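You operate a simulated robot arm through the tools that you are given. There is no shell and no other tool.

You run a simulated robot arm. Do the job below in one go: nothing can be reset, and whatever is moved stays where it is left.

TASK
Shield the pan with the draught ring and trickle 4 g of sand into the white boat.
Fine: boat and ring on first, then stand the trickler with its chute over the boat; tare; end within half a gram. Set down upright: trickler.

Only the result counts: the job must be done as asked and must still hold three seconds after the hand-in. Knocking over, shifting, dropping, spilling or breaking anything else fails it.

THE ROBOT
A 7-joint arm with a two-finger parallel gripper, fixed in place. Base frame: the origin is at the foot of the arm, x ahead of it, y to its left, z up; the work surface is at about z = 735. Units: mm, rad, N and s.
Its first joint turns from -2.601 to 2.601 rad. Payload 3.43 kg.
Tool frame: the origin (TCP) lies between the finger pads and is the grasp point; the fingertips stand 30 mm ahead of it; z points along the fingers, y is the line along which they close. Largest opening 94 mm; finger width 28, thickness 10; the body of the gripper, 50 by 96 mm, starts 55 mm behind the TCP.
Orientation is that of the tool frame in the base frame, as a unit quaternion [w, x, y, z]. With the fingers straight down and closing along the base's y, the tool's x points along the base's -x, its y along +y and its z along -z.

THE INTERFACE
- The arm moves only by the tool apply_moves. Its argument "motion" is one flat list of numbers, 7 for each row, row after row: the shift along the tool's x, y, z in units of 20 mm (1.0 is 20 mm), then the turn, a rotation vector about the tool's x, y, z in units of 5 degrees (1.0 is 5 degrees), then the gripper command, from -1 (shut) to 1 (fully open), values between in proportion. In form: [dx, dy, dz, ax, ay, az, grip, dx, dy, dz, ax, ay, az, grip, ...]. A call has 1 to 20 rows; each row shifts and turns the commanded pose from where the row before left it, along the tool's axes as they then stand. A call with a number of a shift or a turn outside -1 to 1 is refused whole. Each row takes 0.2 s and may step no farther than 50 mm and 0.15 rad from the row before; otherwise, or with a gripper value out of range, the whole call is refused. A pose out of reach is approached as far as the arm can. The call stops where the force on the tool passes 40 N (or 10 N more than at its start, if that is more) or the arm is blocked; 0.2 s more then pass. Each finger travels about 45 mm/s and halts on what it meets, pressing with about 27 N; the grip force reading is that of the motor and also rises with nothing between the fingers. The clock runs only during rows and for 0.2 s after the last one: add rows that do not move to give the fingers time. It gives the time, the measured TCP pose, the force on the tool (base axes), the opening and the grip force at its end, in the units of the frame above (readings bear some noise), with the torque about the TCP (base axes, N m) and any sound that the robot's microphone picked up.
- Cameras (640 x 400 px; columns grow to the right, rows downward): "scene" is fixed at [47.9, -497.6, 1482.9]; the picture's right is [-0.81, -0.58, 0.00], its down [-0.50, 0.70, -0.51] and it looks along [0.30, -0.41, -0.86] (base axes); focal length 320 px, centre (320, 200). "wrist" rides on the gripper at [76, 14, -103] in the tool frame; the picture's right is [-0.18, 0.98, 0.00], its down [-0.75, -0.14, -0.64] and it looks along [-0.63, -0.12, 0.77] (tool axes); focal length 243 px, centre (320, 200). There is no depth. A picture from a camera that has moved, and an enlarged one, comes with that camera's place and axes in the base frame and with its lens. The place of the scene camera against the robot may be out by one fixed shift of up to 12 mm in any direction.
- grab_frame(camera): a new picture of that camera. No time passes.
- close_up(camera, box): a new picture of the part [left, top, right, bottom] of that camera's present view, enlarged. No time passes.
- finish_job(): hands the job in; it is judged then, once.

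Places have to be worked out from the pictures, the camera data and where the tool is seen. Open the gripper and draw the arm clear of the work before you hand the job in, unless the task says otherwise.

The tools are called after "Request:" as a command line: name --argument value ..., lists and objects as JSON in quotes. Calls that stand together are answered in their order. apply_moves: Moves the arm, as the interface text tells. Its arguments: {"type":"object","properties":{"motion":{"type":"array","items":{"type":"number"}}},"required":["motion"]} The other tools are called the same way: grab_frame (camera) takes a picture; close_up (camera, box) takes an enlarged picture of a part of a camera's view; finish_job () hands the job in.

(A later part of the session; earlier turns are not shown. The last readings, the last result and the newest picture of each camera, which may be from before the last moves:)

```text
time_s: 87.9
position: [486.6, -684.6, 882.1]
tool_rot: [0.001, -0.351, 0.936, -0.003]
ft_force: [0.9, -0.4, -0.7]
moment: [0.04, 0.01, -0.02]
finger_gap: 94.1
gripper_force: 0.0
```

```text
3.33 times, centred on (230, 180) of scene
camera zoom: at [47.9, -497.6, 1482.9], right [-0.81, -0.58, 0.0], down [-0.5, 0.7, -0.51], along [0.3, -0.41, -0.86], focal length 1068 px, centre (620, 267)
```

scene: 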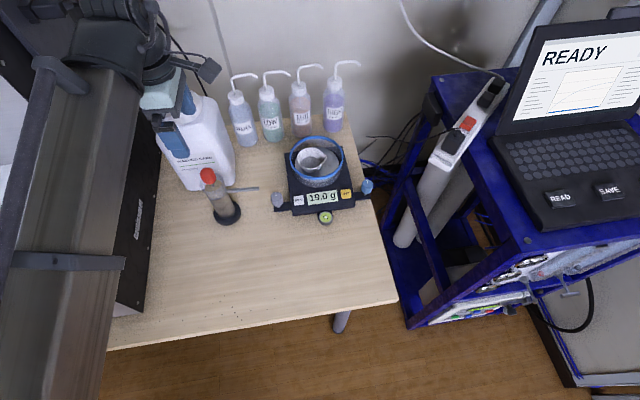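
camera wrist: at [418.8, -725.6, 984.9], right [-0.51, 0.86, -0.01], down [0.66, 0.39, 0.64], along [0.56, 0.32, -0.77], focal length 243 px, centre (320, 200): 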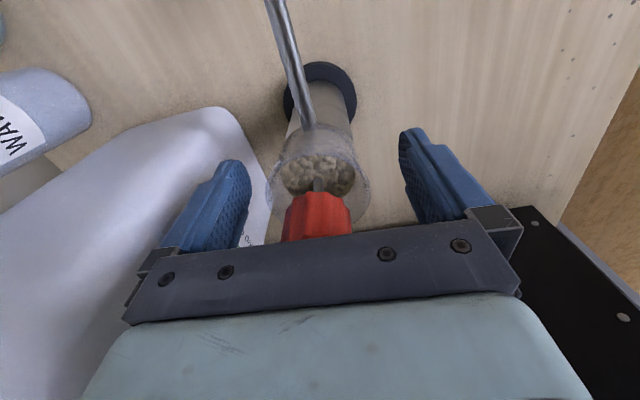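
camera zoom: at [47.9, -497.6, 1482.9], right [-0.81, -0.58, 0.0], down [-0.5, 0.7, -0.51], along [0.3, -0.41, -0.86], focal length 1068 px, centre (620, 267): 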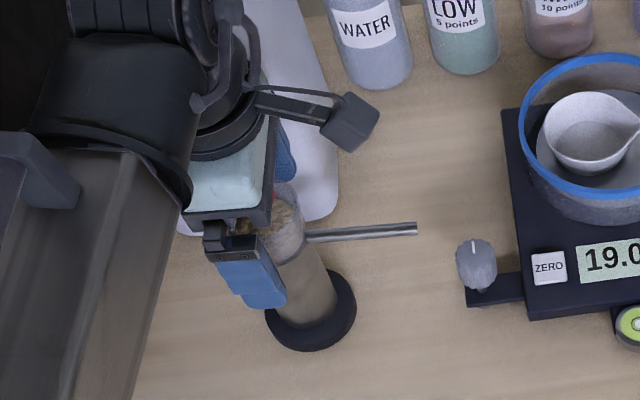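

The reservoir is centred between the fingers. I'll close on it.

Request:
apply_moves --motion '[0, 0, 0, 0, 0, 0, 0.5, 0, 0, 0, 0, 0, 0, 0.2, 0, 0, 0, 0, 0, 0, 0.1, 0, 0, 0, 0, 0, 0, -0.2, 0, 0, 0, 0, 0, 0, -1, 0, 0, 0, 0, 0, 0, -1, 0, 0, 0, 0, 0, 0, -1]'

Request:
grab_frame --camera "wrist"

```text
time_s: 89.5
position: [486.7, -686.0, 881.7]
tool_rot: [0.001, -0.351, 0.936, -0.003]
ft_force: [3.1, -3.0, 3.5]
moment: [-0.18, -0.15, 0.0]
finger_gap: 53.6
gripper_force: 26.9
```

```text
taken
camera wrist: at [418.9, -725.7, 985.0], right [-0.51, 0.86, -0.01], down [0.66, 0.39, 0.64], along [0.56, 0.32, -0.77], focal length 243 px, centre (320, 200)
```

wrist: 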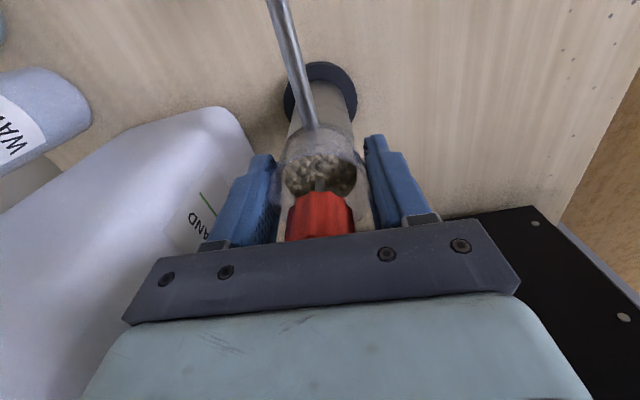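

A firm grip at 53.6 mm. I'll lift the trickler 25 mm gently.

Request:
apply_moves --motion '[0, 0, -0.05, 0, 0, 0, -1, 0, 0, -0.1, 0, 0, 0, -1, 0, 0, -0.2, 0, 0, 0, -1, 0, 0, -0.3, 0, 0, 0, -1, 0, 0, -0.3, 0, 0, 0, -1, 0, 0, -0.2, 0, 0, 0, -1, 0, 0, -0.1, 0, 0, 0, -1, 0, 0, 0, 0, 0, 0, -1]'

Request:
grab_frame --camera "wrist"

Request:
close_up --camera "scene" --box '[180, 120, 280, 240]'

```text
time_s: 91.3
position: [486.4, -685.4, 907.6]
tool_rot: [0.001, -0.35, 0.937, -0.003]
ft_force: [0.2, 0.1, -9.6]
moment: [-0.01, 0.01, -0.01]
finger_gap: 53.4
gripper_force: 26.7
```

```text
taken
camera wrist: at [419.0, -724.9, 1009.8], right [-0.51, 0.86, -0.01], down [0.66, 0.39, 0.64], along [0.56, 0.32, -0.77], focal length 243 px, centre (320, 200)
```

wrist: 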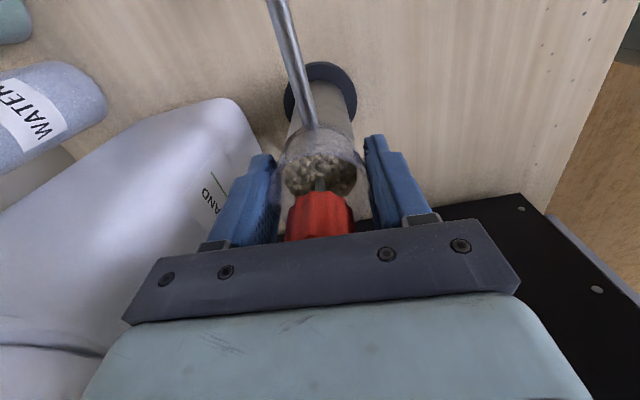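

```text
3.33 times, centred on (230, 180) of scene
camera zoom: at [47.9, -497.6, 1482.9], right [-0.81, -0.58, 0.0], down [-0.5, 0.7, -0.51], along [0.3, -0.41, -0.86], focal length 1068 px, centre (620, 267)
```

zoom: 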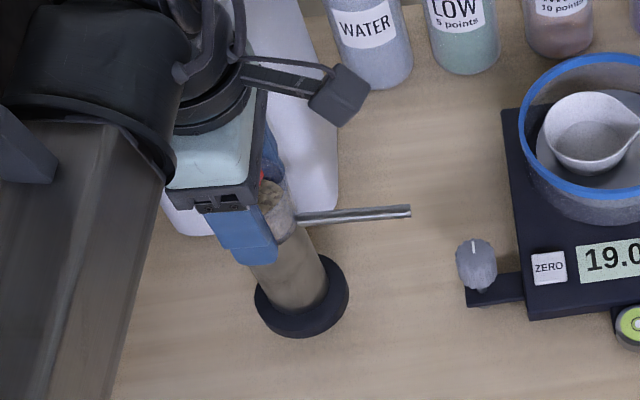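

The trickler weighs about 1 kg and is held firmly. I'll lift 40 mm more to clear the levelling knob, move along the chute direction first to stay away from the jug, then across to beside the balance.

Request:
apply_moves --motion '[0, 0, -0.2, 0, 0, 0, -1, 0, 0, -0.4, 0, 0, 0, -1, 0, 0, -0.5, 0, 0, 0, -1, 0, 0, -0.5, 0, 0, 0, -1, 0, 0, -0.3, 0, 0, 0, -1, 0, 0, -0.1, 0, 0, 0, -1, 0.2, 0, 0, 0, 0, 0, -1, 0.4, 0, 0, 0, 0, 0, -1, 0.5, 0, 0, 0, 0, 0, -1, 0.5, 0, 0, 0, 0, 0, -1, 0.5, 0, 0, 0, 0, 0, -1, 0.5, 0, 0, 0, 0, 0, -1, 0.3, 0, 0, 0, 0, 0, -1, 0.2, 0, 0, 0, 0, 0, -1, 0, 0, 0, 0, 0, 0, -1]'

Request:
grab_frame --camera "wrist"

Request:
grab_frame --camera "scene"

```text
time_s: 94.5
position: [439.2, -727.0, 947.0]
tool_rot: [0.001, -0.351, 0.936, -0.004]
ft_force: [-0.4, 0.7, -8.9]
moment: [-0.01, 0.03, 0.04]
finger_gap: 53.4
gripper_force: 26.8
```

```text
taken
camera wrist: at [372.4, -766.2, 1050.1], right [-0.51, 0.86, -0.01], down [0.66, 0.39, 0.64], along [0.56, 0.32, -0.77], focal length 243 px, centre (320, 200)
```

wrist: 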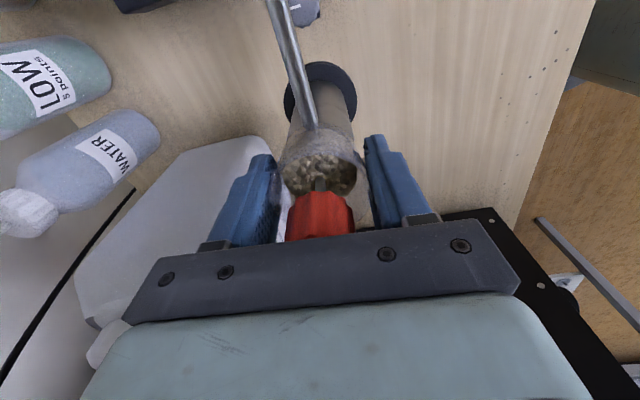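

```text
taken
```

scene: 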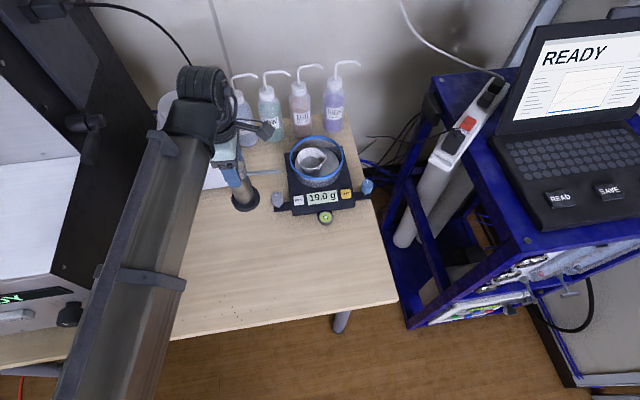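

The path is clear, so I'll move across to the spot beside the balance, still raised.

Request:
apply_moves --motion '[0.123, -0.19, 0, 0, 0, 0, -1, 0.246, -0.38, 0, 0, 0, 0, -1, 0.308, -0.48, 0, 0, 0, 0, -1, 0.37, -0.57, 0, 0, 0, 0, -1, 0.37, -0.57, 0, 0, 0, 0, -1, 0.37, -0.57, 0, 0, 0, 0, -1, 0.37, -0.57, 0, 0, 0, 0, -1, 0.308, -0.48, 0, 0, 0, 0, -1, 0.246, -0.38, 0, 0, 0, 0, -1, 0.185, -0.29, 0, 0, 0, 0, -1, 0.123, -0.19, 0, 0, 0, 0, -1, 0.062, -0.1, 0, 0, 0, 0, -1, 0, 0, 0, 0, 0, 0, -1]'

Request:
grab_frame --camera "wrist"

Request:
close_up --camera "scene" --box '[220, 90, 390, 230]'

```text
time_s: 97.3
position: [456.3, -838.7, 945.9]
tool_rot: [0.001, -0.351, 0.937, -0.004]
ft_force: [0.5, -1.0, -8.5]
moment: [-0.03, 0.05, 0.01]
finger_gap: 53.7
gripper_force: 27.0
```

```text
taken
camera wrist: at [388.6, -878.6, 1050.0], right [-0.51, 0.86, -0.01], down [0.66, 0.39, 0.64], along [0.56, 0.32, -0.77], focal length 243 px, centre (320, 200)
```

wrist: 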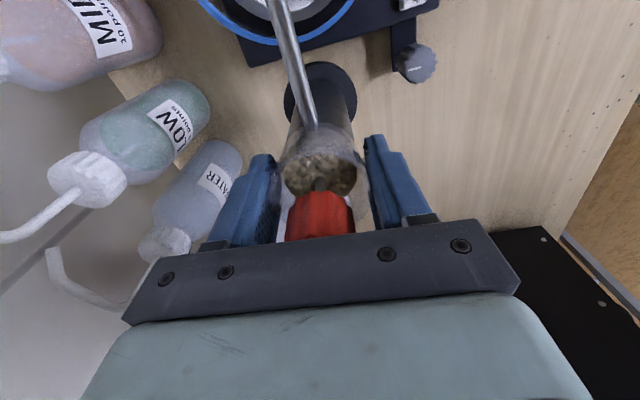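

```text
2.86 times, centred on (305, 160) of scene
camera zoom: at [47.9, -497.6, 1482.9], right [-0.81, -0.58, 0.0], down [-0.5, 0.7, -0.51], along [0.3, -0.41, -0.86], focal length 915 px, centre (363, 314)
```

zoom: 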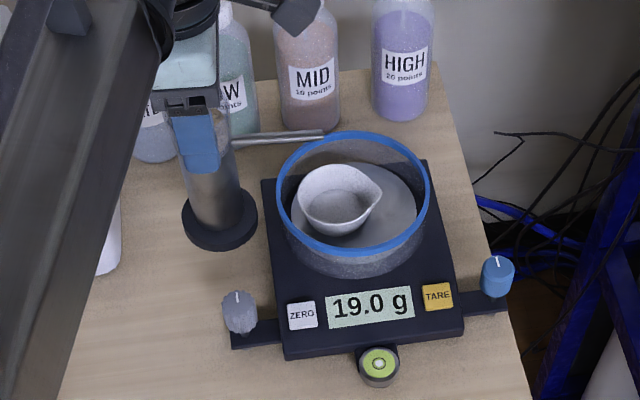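

The trickler is about 126 mm from the pan centre on the balance's side normal, with about 8 mm clearance to the body. I'll lower it to about 5 mm above the table.

Request:
apply_moves --motion '[0, 0, 0.2, 0, 0, 0, -1, 0, 0, 0.4, 0, 0, 0, -1, 0, 0, 0.5, 0, 0, 0, -1, 0, 0, 0.5, 0, 0, 0, -1, 0, 0, 0.5, 0, 0, 0, -1, 0, 0, 0.4, 0, 0, 0, -1, 0, 0, 0.3, 0, 0, 0, -1, 0, 0, 0.15, 0, 0, 0, -1, 0, 0, 0, 0, 0, 0, -1]'

Request:
grab_frame --camera "wrist"

Request:
close_up --camera "scene" --box '[220, 90, 390, 230]'

Request:
close_up --camera "wrist" --box '[220, 0, 440, 140]'

```text
time_s: 99.3
position: [454.8, -840.2, 888.4]
tool_rot: [0.0, -0.349, 0.937, -0.004]
ft_force: [-0.5, 0.1, -8.9]
moment: [-0.04, -0.01, -0.01]
finger_gap: 53.5
gripper_force: 27.0
```

```text
taken
camera wrist: at [388.1, -879.3, 990.8], right [-0.51, 0.86, -0.01], down [0.66, 0.39, 0.64], along [0.56, 0.32, -0.77], focal length 243 px, centre (320, 200)
```

wrist: 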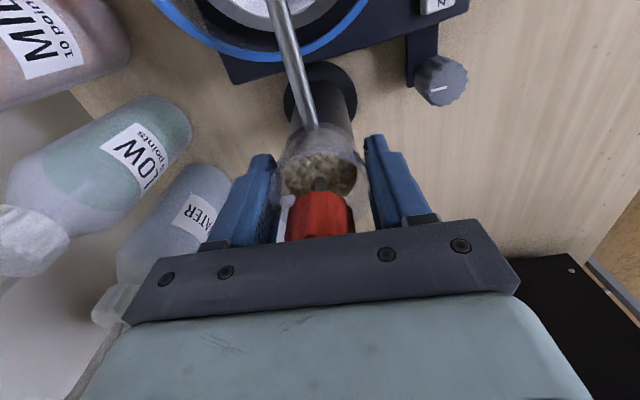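

```text
2.86 times, centred on (305, 160) of scene
camera zoom: at [47.9, -497.6, 1482.9], right [-0.81, -0.58, 0.0], down [-0.5, 0.7, -0.51], along [0.3, -0.41, -0.86], focal length 915 px, centre (363, 314)
```

zoom: 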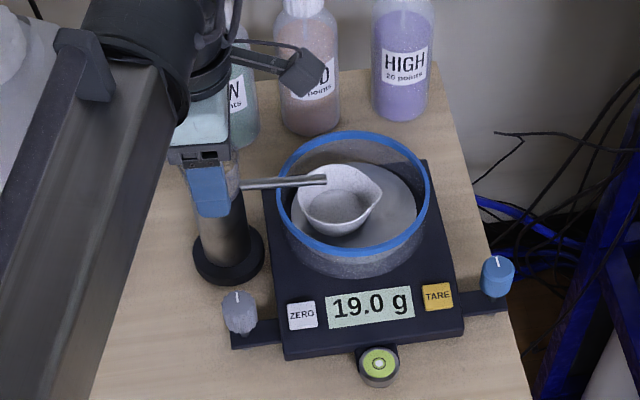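

```text
2.86 times, centred on (330, 70) of wrist
camera zoom: at [388.1, -879.3, 990.8], right [-0.51, 0.86, -0.01], down [0.66, 0.39, 0.64], along [0.56, 0.32, -0.77], focal length 693 px, centre (291, 571)
```

zoom: 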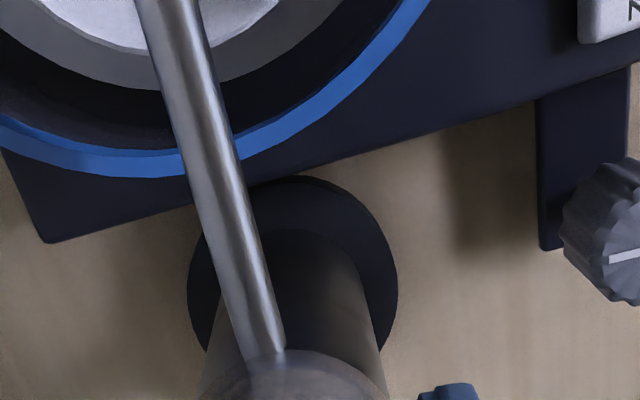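

The chute tip is over the boat, about 9 mm from its centre, with base clearance to the balance of about 6.6 mm. I'll set it down slowly.

Request:
apply_moves --motion '[0, 0, 0.08, 0, 0, 0, -1, 0, 0, 0.08, 0, 0, 0, -1, 0, 0, 0.06, 0, 0, 0, -1, 0, 0, 0.05, 0, 0, 0, -1, 0, 0, 0, 0, 0, 0, -1]'

```text
time_s: 100.5
position: [457.5, -837.8, 883.1]
tool_rot: [0.0, -0.35, 0.937, -0.004]
ft_force: [0.6, 0.6, -9.2]
moment: [0.0, 0.02, 0.01]
finger_gap: 53.6
gripper_force: 27.4
```

Request:
apply_moves --motion '[0, 0, 0.04, 0, 0, 0, -1, 0, 0, 0.04, 0, 0, 0, -1, 0, 0, 0, 0, 0, 0, -1]'

```text
time_s: 101.3
position: [456.1, -838.5, 881.3]
tool_rot: [0.0, -0.35, 0.937, -0.004]
ft_force: [-0.1, -0.2, 2.6]
moment: [0.28, 0.22, -0.01]
finger_gap: 53.5
gripper_force: 26.8
```

The table now carries the trickler. I'll open slowly.

Request:
apply_moves --motion '[0, 0, -0.01, 0, 0, 0, 0.18, 0, 0, 0, 0, 0, 0, 0.25, 0, 0, 0, 0, 0, 0, 0.4, 0, 0, 0, 0, 0, 0, 0.7, 0, 0, 0, 0, 0, 0, 1, 0, 0, 0, 0, 0, 0, 1]'

Request:
grab_frame --camera "wrist"

Request:
close_up --camera "scene" --box '[220, 90, 390, 230]'

```text
time_s: 102.7
position: [455.9, -838.7, 881.4]
tool_rot: [0.001, -0.35, 0.937, -0.004]
ft_force: [0.1, -0.6, 0.2]
moment: [0.02, 0.0, 0.01]
finger_gap: 93.9
gripper_force: 0.1
```

```text
taken
camera wrist: at [388.7, -878.6, 984.5], right [-0.51, 0.86, -0.01], down [0.66, 0.39, 0.64], along [0.56, 0.32, -0.77], focal length 243 px, centre (320, 200)
```

wrist: 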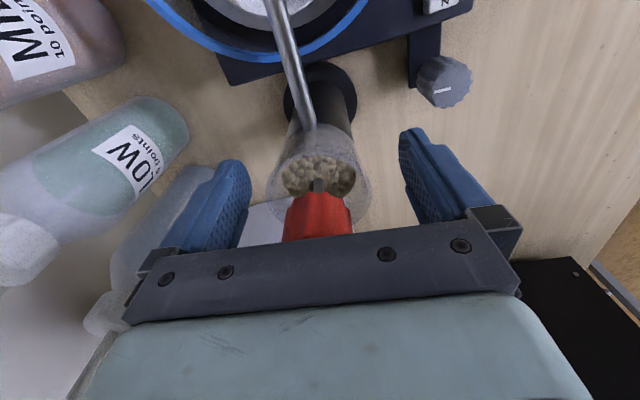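

```text
2.86 times, centred on (305, 160) of scene
camera zoom: at [47.9, -497.6, 1482.9], right [-0.81, -0.58, 0.0], down [-0.5, 0.7, -0.51], along [0.3, -0.41, -0.86], focal length 915 px, centre (363, 314)
```

zoom: 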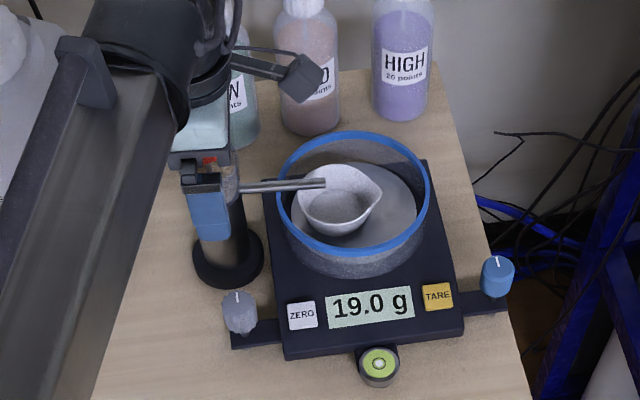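

The trickler is standing and released, with the display at 19.0 g. I'll rise clear of the knob, then move over the TARE button at about (250, -900) and shut the fingers on the way.

Request:
apply_moves --motion '[0, 0, -0.3, 0, 0, 0, 1, 0, 0, -0.8, 0, 0, 0, 1, 0, 0, -1, 0, 0, 0, 1, 0, 0, -1, 0, 0, 0, 1, 0, 0, -1, 0, 0, 0, 1, 0, 0, -1, 0, 0, 0, 1, 0, 0, -0.6, 0, 0, 0, 1, 0.89, 0.403, 0, 0, 0, 0, 0.5, 0.89, 0.403, 0, 0, 0, 0, 0, 0.89, 0.403, 0, 0, 0, 0, -1, 0.89, 0.403, 0, 0, 0, 0, -1, 0.89, 0.403, 0, 0, 0, 0, -1, 0.89, 0.403, 0, 0, 0, 0, -1, 0.89, 0.403, 0, 0, 0, 0, -1, 0.89, 0.403, 0, 0, 0, 0, -1, 0.89, 0.403, 0, 0, 0, 0, -1, 0.89, 0.403, 0, 0, 0, 0, -1, 0.89, 0.403, 0, 0, 0, 0, -1]'

Request:
grab_frame --camera "wrist"

Request:
grab_frame --camera "scene"

```text
time_s: 106.5
position: [248.0, -898.8, 997.1]
tool_rot: [0.001, -0.35, 0.937, -0.003]
ft_force: [-0.2, -0.1, 0.1]
moment: [0.0, -0.02, -0.02]
finger_gap: 0.1
gripper_force: 26.8
```

```text
taken
camera wrist: at [181.5, -939.5, 1099.8], right [-0.51, 0.86, -0.01], down [0.66, 0.39, 0.64], along [0.56, 0.32, -0.77], focal length 243 px, centre (320, 200)
```

wrist: 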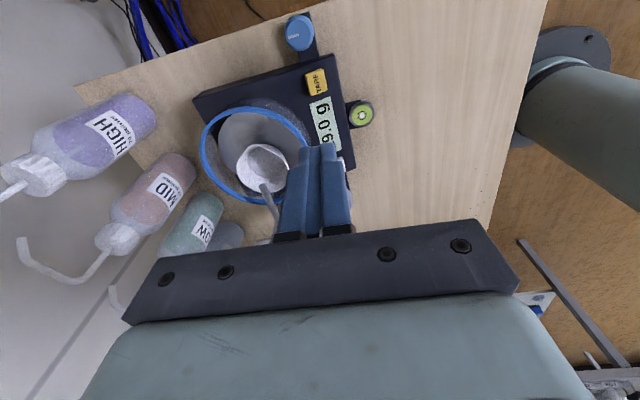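

```text
taken
```

scene: 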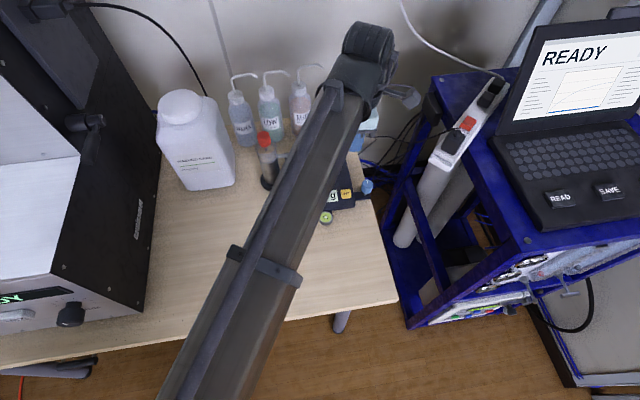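

TARE is at about (252, -903). I'll shift about 5 mm and descend to roughly 20 mm above the button.

Request:
apply_moves --motion '[0, -0.25, 0.5, 0, 0, 0, -1, 0, 0, 0.9, 0, 0, 0, -1, 0, 0, 0.9, 0, 0, 0, -1, 0, 0, 0.9, 0, 0, 0, -1, 0, 0, 0.9, 0, 0, 0, -1, 0, 0, 0.9, 0, 0, 0, -1, 0, 0, 0.9, 0, 0, 0, -1, 0, 0, 0.9, 0, 0, 0, -1, 0, 0, 0.8, 0, 0, 0, -1, 0, 0, 0.3, 0, 0, 0, -1, 0, 0, 0, 0, 0, 0, -1]'

Request:
grab_frame --camera "wrist"

Request:
close_up --camera "scene" --box '[260, 110, 400, 240]'

```text
time_s: 108.9
position: [252.2, -906.6, 837.0]
tool_rot: [0.0, -0.351, 0.936, -0.004]
ft_force: [0.5, -0.4, 1.1]
moment: [-0.03, 0.0, 0.03]
finger_gap: 0.0
gripper_force: 26.8
```

```text
taken
camera wrist: at [185.1, -945.6, 940.5], right [-0.51, 0.86, -0.01], down [0.66, 0.39, 0.64], along [0.56, 0.32, -0.77], focal length 243 px, centre (320, 200)
```

wrist: 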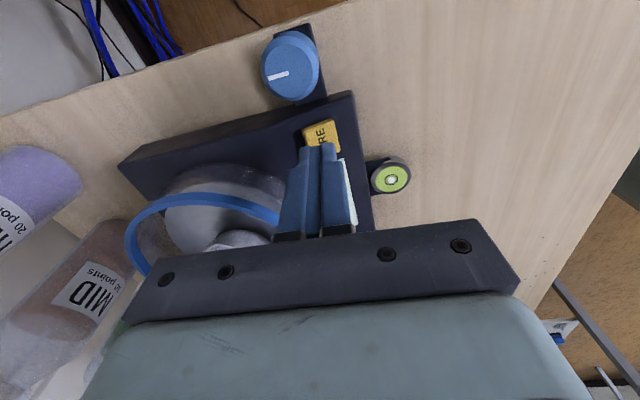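

```text
3.08 times, centred on (330, 175) of scene
camera zoom: at [47.9, -497.6, 1482.9], right [-0.81, -0.58, 0.0], down [-0.5, 0.7, -0.51], along [0.3, -0.41, -0.86], focal length 985 px, centre (289, 277)
```

zoom: 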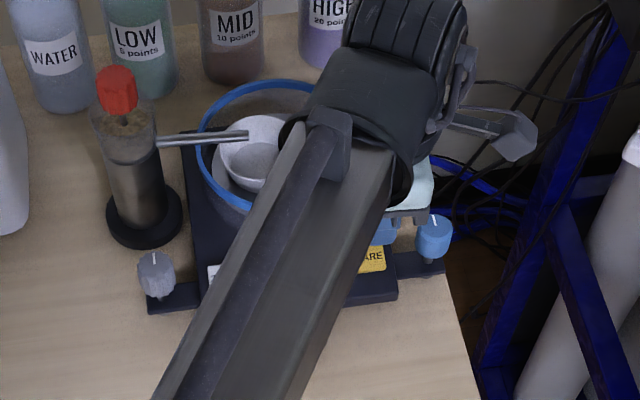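

The fingertips are above the TARE button, needing only a 3 mm correction. I'll approach and press carefully.

Request:
apply_moves --motion '[0.15, 0.03, 0.3, 0, 0, 0, -1, 0, 0, 0.3, 0, 0, 0, -1, 0, 0, 0.15, 0, 0, 0, -1, 0, 0, 0, 0, 0, 0, -1]'

Request:
grab_frame --camera "wrist"

```text
time_s: 109.9
position: [250.1, -906.8, 823.7]
tool_rot: [0.001, -0.35, 0.937, -0.004]
ft_force: [-0.1, 0.2, 0.1]
moment: [0.0, -0.02, -0.03]
finger_gap: 0.0
gripper_force: 26.8
```

```text
taken
camera wrist: at [182.9, -946.2, 926.1], right [-0.51, 0.86, -0.01], down [0.66, 0.39, 0.64], along [0.56, 0.32, -0.77], focal length 243 px, centre (320, 200)
```

wrist: 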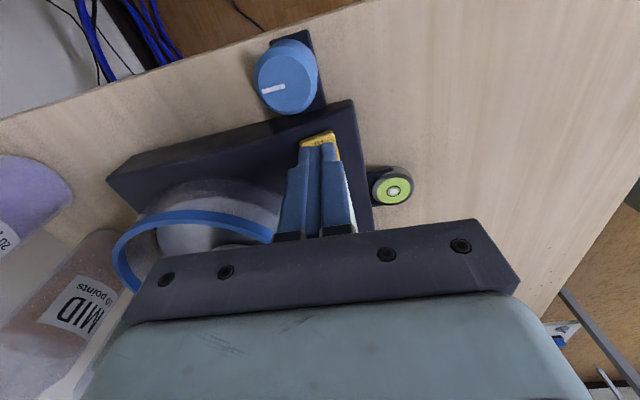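

I'll press down in 1 mm steps.

Request:
apply_moves --motion '[0, 0, 0.06, 0, 0, 0, -1, 0, 0, 0.06, 0, 0, 0, -1, 0, 0, 0.06, 0, 0, 0, -1, 0, 0, 0.06, 0, 0, 0, -1, 0, 0, 0, 0, 0, 0, -1]'

```text
time_s: 111.1
position: [250.6, -905.6, 817.7]
tool_rot: [0.001, -0.35, 0.937, -0.004]
ft_force: [-0.6, 0.5, -0.6]
moment: [0.04, 0.01, 0.01]
finger_gap: 0.0
gripper_force: 26.2
```

Request:
apply_moves --motion '[0, 0, 0.05, 0, 0, 0, -1, 0, 0, 0.05, 0, 0, 0, -1, 0, 0, 0.05, 0, 0, 0, -1, 0, 0, 0, 0, 0, 0, -1]'

Request:
close_up --camera "wrist" --box '[230, 100, 430, 240]'

```text
time_s: 112.1
position: [250.3, -905.1, 814.9]
tool_rot: [0.0, -0.35, 0.937, -0.004]
ft_force: [-0.2, 0.5, 0.1]
moment: [-0.02, 0.0, 0.01]
finger_gap: 0.1
gripper_force: 27.0
```

```text
2.86 times, centred on (330, 170) of wrist
camera zoom: at [182.7, -945.3, 918.0], right [-0.51, 0.86, -0.01], down [0.66, 0.39, 0.64], along [0.56, 0.32, -0.77], focal length 693 px, centre (291, 286)
```

zoom: 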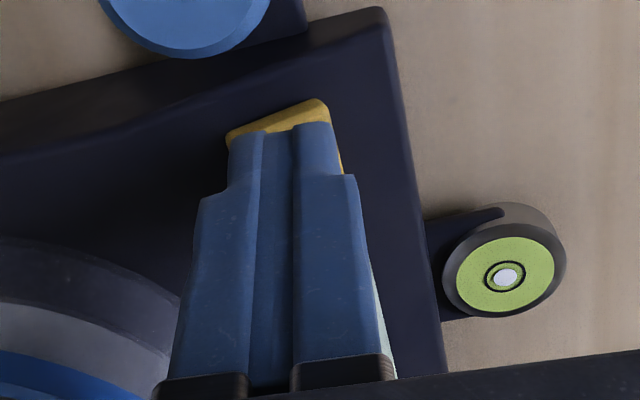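

No contact yet, so I'll continue.

Request:
apply_moves --motion '[0, 0, 0.05, 0, 0, 0, -1, 0, 0, 0.05, 0, 0, 0, -1, 0, 0, 0.03, 0, 0, 0, -1, 0, 0, 0, 0, 0, 0, -1]'

```text
time_s: 113.1
position: [249.7, -906.2, 813.0]
tool_rot: [0.0, -0.35, 0.937, -0.004]
ft_force: [-0.3, 0.6, -0.5]
moment: [0.03, 0.01, 0.0]
finger_gap: 0.0
gripper_force: 27.4
```

Request:
apply_moves --motion '[0, 0, 0.05, 0, 0, 0, -1, 0, 0, 0.05, 0, 0, 0, -1, 0, 0, 0.05, 0, 0, 0, -1]'

```text
time_s: 113.9
position: [250.0, -905.7, 809.9]
tool_rot: [0.001, -0.351, 0.936, -0.003]
ft_force: [0.0, -0.4, 0.8]
moment: [-0.02, 0.0, 0.0]
finger_gap: 0.0
gripper_force: 27.1
```

Still free at a fingertip height of about 780. I'll continue in small steps and look at the display.

Request:
apply_moves --motion '[0, 0, 0.04, 0, 0, 0, -1, 0, 0, 0.04, 0, 0, 0, -1]'

Request:
close_up --camera "wrist" --box '[230, 100, 430, 240]'

Request:
close_up --camera "scene" --box '[260, 110, 400, 240]'

```text
time_s: 114.5
position: [250.0, -905.4, 808.4]
tool_rot: [0.001, -0.35, 0.937, -0.004]
ft_force: [-2.1, -1.2, 2.0]
moment: [0.03, 0.0, -0.01]
finger_gap: 0.0
gripper_force: 26.3
heard: click
```

```text
2.86 times, centred on (330, 170) of wrist
camera zoom: at [183.0, -945.4, 911.0], right [-0.51, 0.86, -0.01], down [0.66, 0.39, 0.64], along [0.56, 0.32, -0.77], focal length 693 px, centre (291, 286)
```

zoom: 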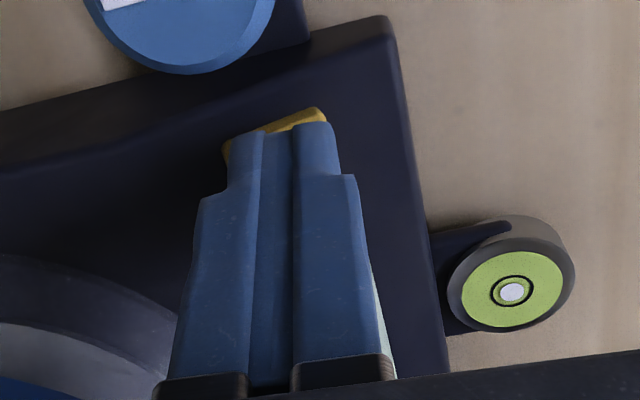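

```text
3.08 times, centred on (330, 175) of scene
camera zoom: at [47.9, -497.6, 1482.9], right [-0.81, -0.58, 0.0], down [-0.5, 0.7, -0.51], along [0.3, -0.41, -0.86], focal length 985 px, centre (289, 277)
```

zoom: 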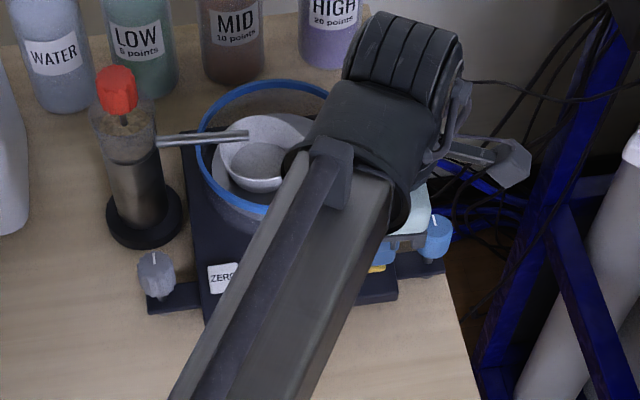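

A click was heard, so TARE is pressed. I'll rise and read the display.

Request:
apply_moves --motion '[0, 0, -0.1, 0, 0, 0, -1, 0, 0, -0.3, 0, 0, 0, -1, 0, 0, -0.8, 0, 0, 0, -1, 0, 0, -1, 0, 0, 0, -1, 0, 0, -1, 0, 0, 0, -1, 0, 0, -1, 0, 0, 0, -1, 0, 0, -1, 0, 0, 0, -1, 0, 0, -1, 0, 0, 0, -1, 0, 0, -1, 0, 0, 0, -1, 0, 0, -1, 0, 0, 0, -1]'

Request:
grab_frame --camera "wrist"

Request:
close_up --camera "scene" --box '[260, 110, 400, 240]'

```text
time_s: 116.7
position: [250.1, -904.6, 972.1]
tool_rot: [0.001, -0.35, 0.937, -0.003]
ft_force: [1.0, 0.3, -0.3]
moment: [-0.05, -0.04, -0.02]
finger_gap: 0.3
gripper_force: 27.2
```

```text
taken
camera wrist: at [183.3, -944.9, 1074.8], right [-0.51, 0.86, -0.01], down [0.66, 0.39, 0.64], along [0.56, 0.32, -0.77], focal length 243 px, centre (320, 200)
```

wrist: 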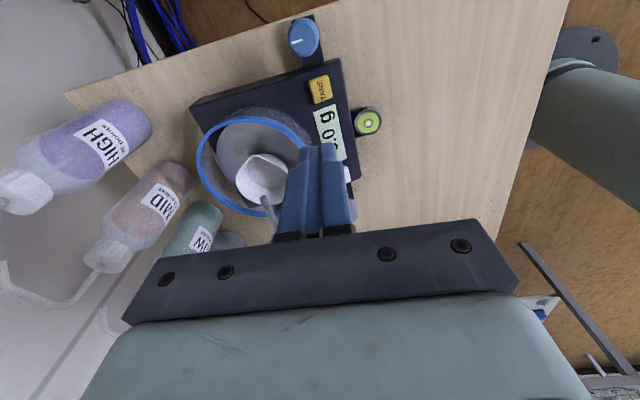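

```text
3.08 times, centred on (330, 175) of scene
camera zoom: at [47.9, -497.6, 1482.9], right [-0.81, -0.58, 0.0], down [-0.5, 0.7, -0.51], along [0.3, -0.41, -0.86], focal length 985 px, centre (289, 277)
```

zoom: 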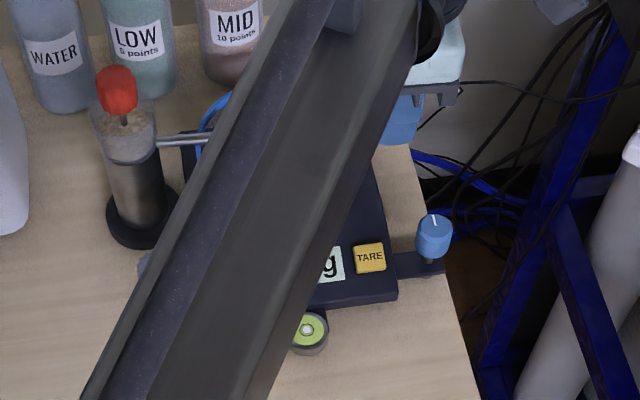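

The display reads "x.0 g", consistent with zero. I'll move over the trickler's knob, opening to about 60 mm.

Request:
apply_moves --motion '[0, 0, -0.95, 0, 0, 0, -1, 0, 0, -0.95, 0, 0, 0, -1, -0.91, -0.388, 0, 0, 0, 0, -1, -0.91, -0.388, 0, 0, 0, 0, -1, -0.91, -0.388, 0, 0, 0, 0, -0.5, -0.91, -0.388, 0, 0, 0, 0, 0, -0.91, -0.388, 0, 0, 0, 0, 0.28, -0.91, -0.388, 0, 0, 0, 0, 0.28, -0.91, -0.388, 0, 0, 0, 0, 0.28, -0.91, -0.388, 0, 0, 0, 0, 0.28, -0.91, -0.388, 0, 0, 0, 0, 0.28, -0.91, -0.388, 0, 0, 0, 0, 0.28, -0.91, -0.388, 0, 0, 0, 0, 0.28, 0, 0, 0, 0, 0, 0, 0.28]'

Request:
grab_frame --camera "wrist"

Request:
close_up --camera "scene" --box '[220, 110, 390, 240]'

```text
time_s: 119.7
position: [456.9, -837.5, 1009.7]
tool_rot: [0.0, -0.35, 0.937, -0.003]
ft_force: [-0.1, 0.4, 0.7]
moment: [-0.02, -0.01, 0.02]
finger_gap: 60.2
gripper_force: 0.1
```

```text
taken
camera wrist: at [390.0, -877.6, 1112.7], right [-0.51, 0.86, -0.01], down [0.66, 0.39, 0.64], along [0.56, 0.32, -0.77], focal length 243 px, centre (320, 200)
```

wrist: 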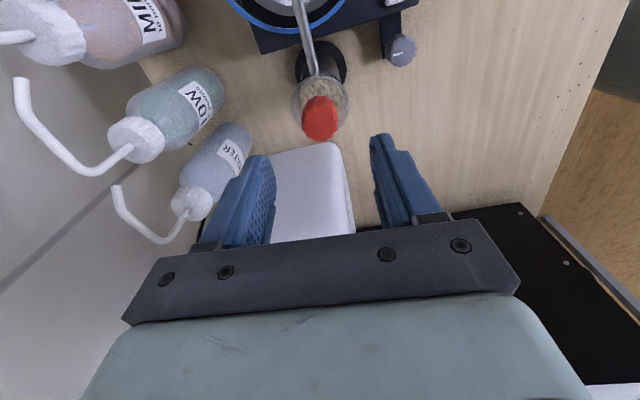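

```text
3.08 times, centred on (305, 175) of scene
camera zoom: at [47.9, -497.6, 1482.9], right [-0.81, -0.58, 0.0], down [-0.5, 0.7, -0.51], along [0.3, -0.41, -0.86], focal length 985 px, centre (366, 277)
```

zoom: 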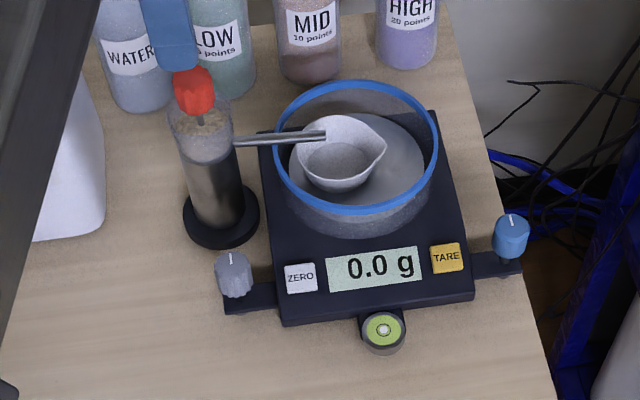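

Tared: the display reads 0.0 g. I'll zoom in on the knob to align the grip.

Request:
close_up --camera "wrist" --box '[270, 30, 380, 150]'

Request:
close_up --camera "scene" --box '[255, 120, 355, 190]'

```text
3.33 times, centred on (325, 90) of wrist
camera zoom: at [390.0, -877.6, 1112.7], right [-0.51, 0.86, -0.01], down [0.66, 0.39, 0.64], along [0.56, 0.32, -0.77], focal length 809 px, centre (303, 567)
```

zoom: 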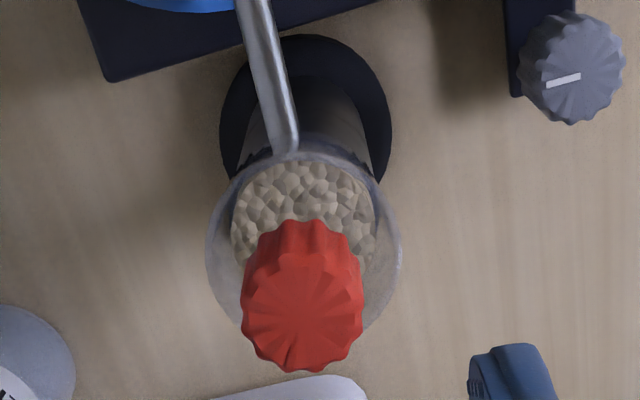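

```text
5.71 times, centred on (305, 155) of scene
camera zoom: at [47.9, -497.6, 1482.9], right [-0.81, -0.58, 0.0], down [-0.5, 0.7, -0.51], along [0.3, -0.41, -0.86], focal length 1830 px, centre (406, 457)
```

zoom: 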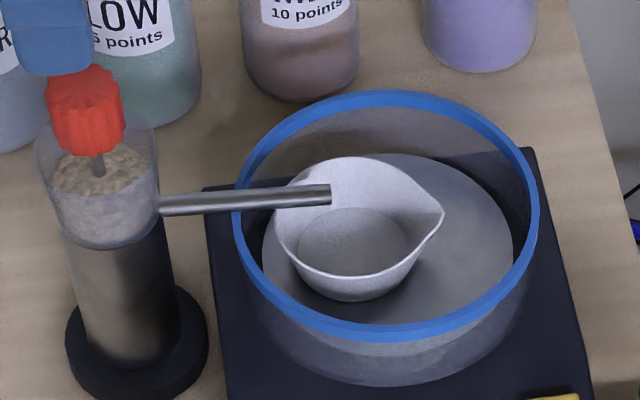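

The chute tip is well inside the boat's outline. I'll descend onto the knob (TCP z≈928), with fingers still open.

Request:
apply_moves --motion '[0.04, -0.045, 0.8, 0, 0, 0, 0.28, 0, 0, 0.8, 0, 0, 0, 0.28, 0, 0, 0.8, 0, 0, 0, 0.28, 0, 0, 0.8, 0, 0, 0, 0.28, 0, 0, 0.6, 0, 0, 0, 0.28, 0, 0, 0.25, 0, 0, 0, 0.28, 0, 0, 0, 0, 0, 0, 0.28]'

Request:
grab_frame --camera "wrist"

Request:
close_up --camera "scene" --box '[220, 110, 390, 240]'

```text
time_s: 121.3
position: [457.5, -839.3, 929.2]
tool_rot: [0.001, -0.35, 0.937, -0.003]
ft_force: [0.2, 0.0, -0.1]
moment: [0.01, -0.06, 0.02]
finger_gap: 60.2
gripper_force: 0.0
```

```text
taken
camera wrist: at [389.9, -878.9, 1032.3], right [-0.51, 0.86, -0.01], down [0.66, 0.39, 0.64], along [0.56, 0.32, -0.77], focal length 243 px, centre (320, 200)
```

wrist: 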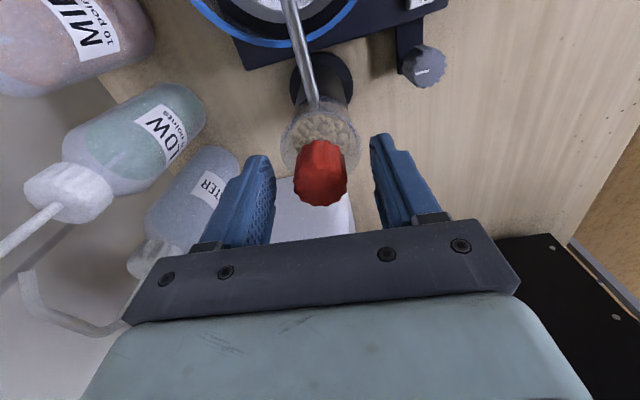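

```text
3.08 times, centred on (305, 175) of scene
camera zoom: at [47.9, -497.6, 1482.9], right [-0.81, -0.58, 0.0], down [-0.5, 0.7, -0.51], along [0.3, -0.41, -0.86], focal length 985 px, centre (366, 277)
```

zoom: 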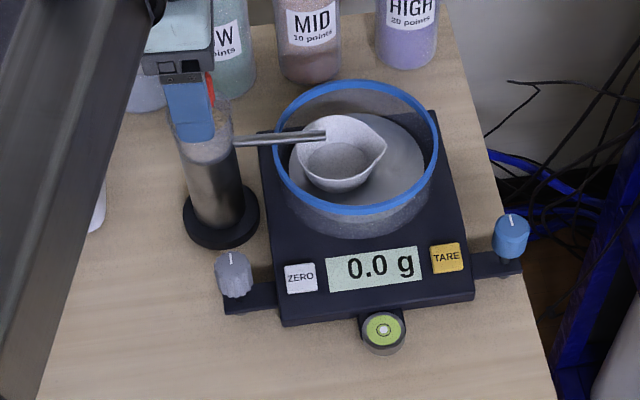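

The knob is centred and the display reads 0.0 g. I'll close on the knob without turning.

Request:
apply_moves --motion '[0, 0, 0, 0, 0, 0, 0.0, 0, 0, 0, 0, 0, 0, -0.2, 0, 0, 0, 0, 0, 0, -0.4, 0, 0, 0, 0, 0, 0, -0.6, 0, 0, 0, 0, 0, 0, -0.6]'

Request:
close_up --camera "scene" --box '[220, 110, 390, 240]'

Request:
grab_frame --camera "wrist"

```text
time_s: 122.5
position: [457.5, -839.4, 929.2]
tool_rot: [-0.001, -0.35, 0.937, -0.004]
ft_force: [-0.4, 1.0, 1.4]
moment: [0.18, 0.08, -0.04]
finger_gap: 28.1
gripper_force: 27.0
```

```text
3.08 times, centred on (305, 175) of scene
camera zoom: at [47.9, -497.6, 1482.9], right [-0.81, -0.58, 0.0], down [-0.5, 0.7, -0.51], along [0.3, -0.41, -0.86], focal length 985 px, centre (366, 277)
```

zoom: 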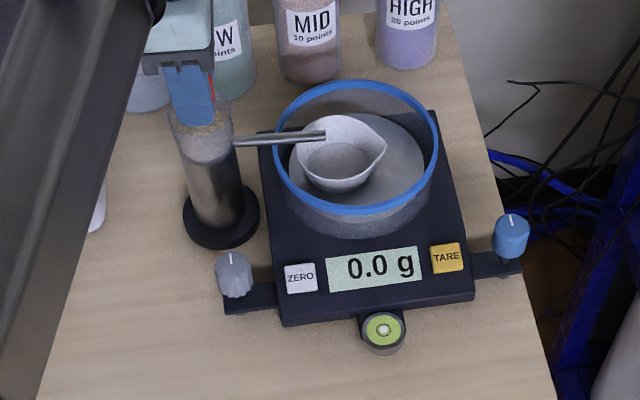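

```text
taken
camera wrist: at [389.9, -878.9, 1032.5], right [-0.51, 0.86, -0.01], down [0.66, 0.39, 0.64], along [0.56, 0.32, -0.77], focal length 243 px, centre (320, 200)
```

wrist: 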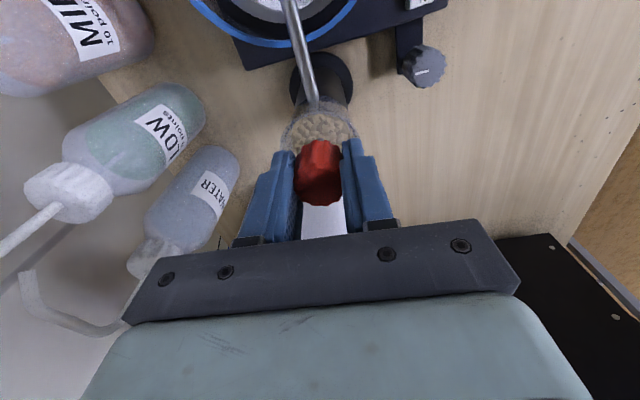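

I'll test-turn the knob by 10° clockwise (seen from above) and watch the display and torque.

Request:
apply_moves --motion '[0, 0, 0, 0, 0, 0.5, -0.6, 0, 0, 0, 0, 0, 0.5, -0.6, 0, 0, 0, 0, 0, 0.5, -0.6, 0, 0, 0, 0, 0, 0.5, -0.6, 0, 0, 0, 0, 0, 0, -0.6]'

Request:
close_up --camera "scene" --box '[220, 110, 390, 240]'

Request:
grab_frame --camera "wrist"

```text
time_s: 123.7
position: [455.9, -839.5, 929.2]
tool_rot: [0.0, -0.267, 0.964, -0.003]
ft_force: [-2.6, 2.2, 5.7]
moment: [0.22, 0.36, 0.03]
finger_gap: 27.9
gripper_force: 27.3
```

```text
3.08 times, centred on (305, 175) of scene
camera zoom: at [47.9, -497.6, 1482.9], right [-0.81, -0.58, 0.0], down [-0.5, 0.7, -0.51], along [0.3, -0.41, -0.86], focal length 985 px, centre (366, 277)
```

zoom: 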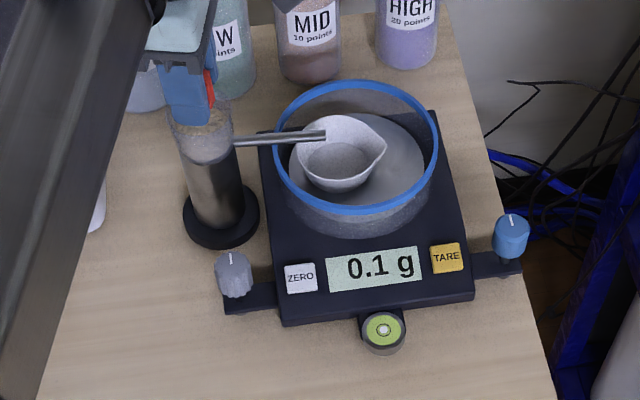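

```text
taken
camera wrist: at [384.1, -866.7, 1032.5], right [-0.35, 0.94, -0.01], down [0.72, 0.27, 0.64], along [0.6, 0.22, -0.77], focal length 243 px, centre (320, 200)
```

wrist: 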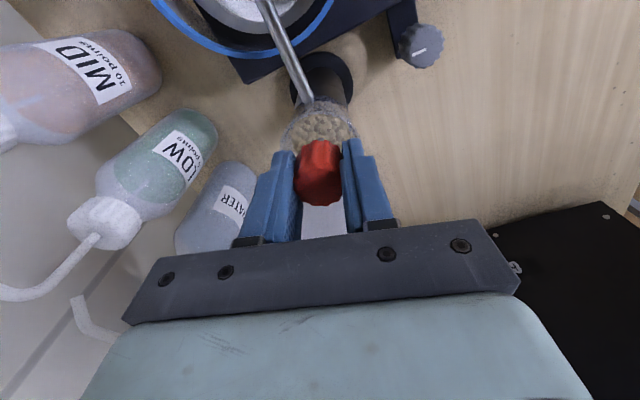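

The display shows 0.1 g, so turning dispenses. The trickler is steady. I'll turn another 20°.

Request:
apply_moves --motion '[0, 0, 0, 0, 0, 0.5, -0.6, 0, 0, 0, 0, 0, 0.5, -0.6, 0, 0, 0, 0, 0, 0.5, -0.6, 0, 0, 0, 0, 0, 0.5, -0.6, 0, 0, 0, 0, 0, 0.5, -0.6, 0, 0, 0, 0, 0, 0.5, -0.6, 0, 0, 0, 0, 0, 0.5, -0.6, 0, 0, 0, 0, 0, 0.5, -0.6, 0, 0, 0, 0, 0, 0, -0.6, 0, 0, 0, 0, 0, 0, -0.6]'

Request:
close_up --camera "scene" --box '[220, 110, 390, 240]'

Request:
grab_frame --camera "wrist"

```text
time_s: 125.9
position: [457.9, -839.4, 929.7]
tool_rot: [0.001, -0.096, 0.995, -0.003]
ft_force: [0.3, 4.9, 9.0]
moment: [0.47, 0.06, -0.03]
finger_gap: 27.9
gripper_force: 27.1
```

```text
3.08 times, centred on (305, 175) of scene
camera zoom: at [47.9, -497.6, 1482.9], right [-0.81, -0.58, 0.0], down [-0.5, 0.7, -0.51], along [0.3, -0.41, -0.86], focal length 985 px, centre (366, 277)
```

zoom: 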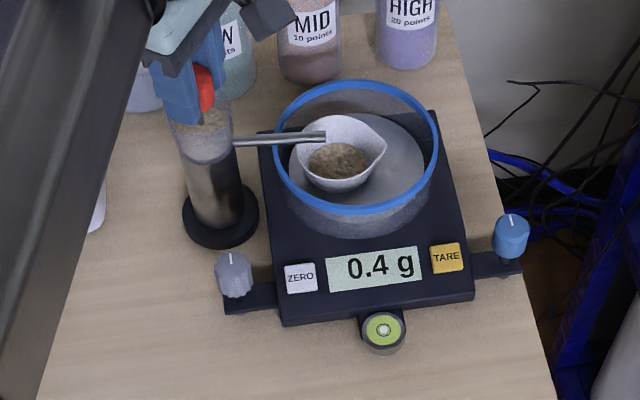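

```text
taken
camera wrist: at [379.5, -840.4, 1032.2], right [-0.01, 1.0, -0.01], down [0.76, 0.01, 0.64], along [0.64, 0.0, -0.76], focal length 243 px, centre (320, 200)
```

wrist: 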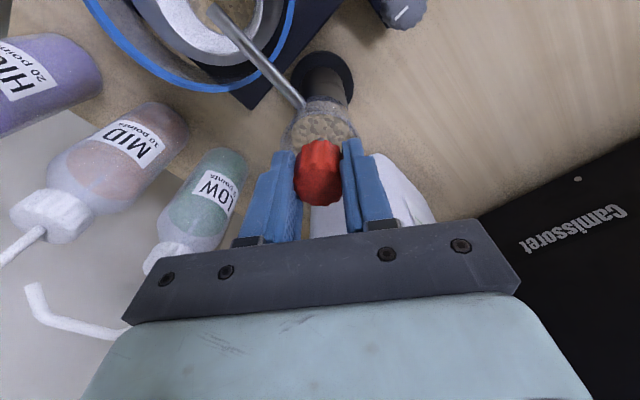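

0.4 g after 30°, about 0.013 g per degree, and sand is visible in the boat. I'll wait briefly for the reading to settle, then turn another 20°.

Request:
apply_moves --motion '[0, 0, 0, 0, 0, 0, -0.6, 0, 0, 0, 0, 0, 0, -0.6, 0, 0, 0, 0, 0, 0, -0.6, 0, 0, 0, 0, 0, 0, -0.6, 0, 0, 0, 0, 0, 0, -0.6]'

Request:
close_up --camera "scene" --box '[220, 110, 390, 240]'

```text
time_s: 127.1
position: [456.6, -839.0, 928.8]
tool_rot: [0.001, -0.096, 0.995, -0.003]
ft_force: [2.0, 4.9, 11.1]
moment: [0.44, -0.19, 0.01]
finger_gap: 28.0
gripper_force: 26.7
```

```text
3.08 times, centred on (305, 175) of scene
camera zoom: at [47.9, -497.6, 1482.9], right [-0.81, -0.58, 0.0], down [-0.5, 0.7, -0.51], along [0.3, -0.41, -0.86], focal length 985 px, centre (366, 277)
```

zoom: 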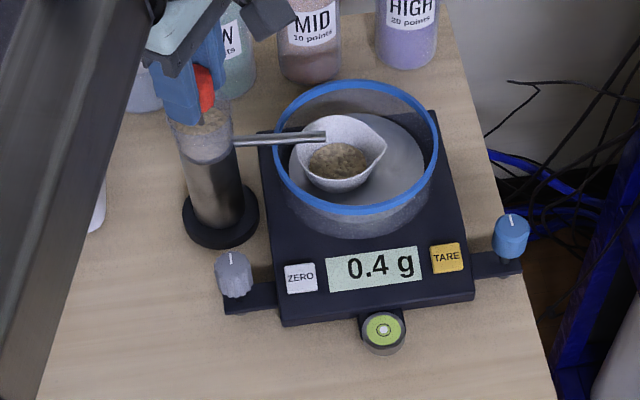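

Stable at 0.4 g. I'll turn 30° more.

Request:
apply_moves --motion '[0, 0, 0, 0, 0, 0.5, -0.6, 0, 0, 0, 0, 0, 0.5, -0.6, 0, 0, 0, 0, 0, 0.5, -0.6, 0, 0, 0, 0, 0, 0.5, -0.6, 0, 0, 0, 0, 0, 0.5, -0.6, 0, 0, 0, 0, 0, 0.5, -0.6, 0, 0, 0, 0, 0, 0.5, -0.6, 0, 0, 0, 0, 0, 0.5, -0.6, 0, 0, 0, 0, 0, 0.5, -0.6, 0, 0, 0, 0, 0, 0.5, -0.6, 0, 0, 0, 0, 0, 0.5, -0.6, 0, 0, 0, 0, 0, 0.5, -0.6, 0, 0, 0, 0, 0, 0, -0.6, 0, 0, 0, 0, 0, 0, -0.6]'

Request:
close_up --camera "scene" --box '[220, 110, 390, 240]'

Request:
grab_frame --camera "wrist"

```text
time_s: 130.1
position: [457.8, -839.5, 929.5]
tool_rot: [0.002, 0.165, 0.986, -0.003]
ft_force: [-0.6, 3.5, 2.5]
moment: [0.36, 0.37, 0.0]
finger_gap: 27.7
gripper_force: 26.7
```

```text
3.08 times, centred on (305, 175) of scene
camera zoom: at [47.9, -497.6, 1482.9], right [-0.81, -0.58, 0.0], down [-0.5, 0.7, -0.51], along [0.3, -0.41, -0.86], focal length 985 px, centre (366, 277)
```

zoom: 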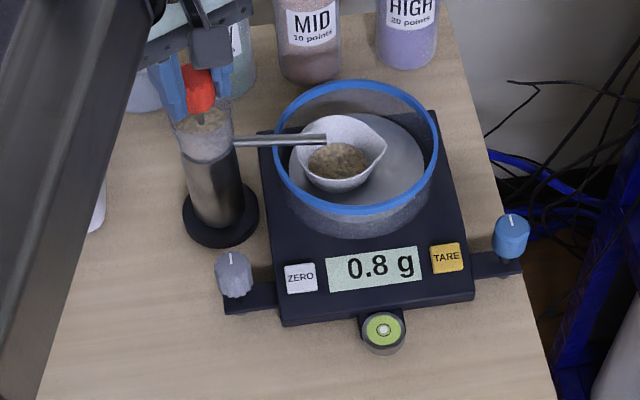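

```text
taken
camera wrist: at [389.8, -802.0, 1031.9], right [0.49, 0.87, 0.0], down [0.67, -0.37, 0.65], along [0.56, -0.32, -0.76], focal length 243 px, centre (320, 200)
```

wrist: 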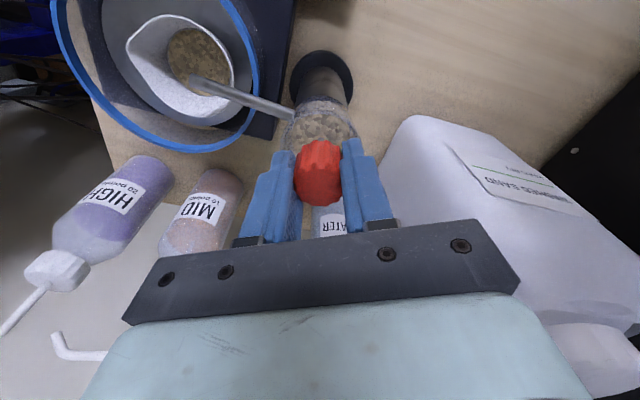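

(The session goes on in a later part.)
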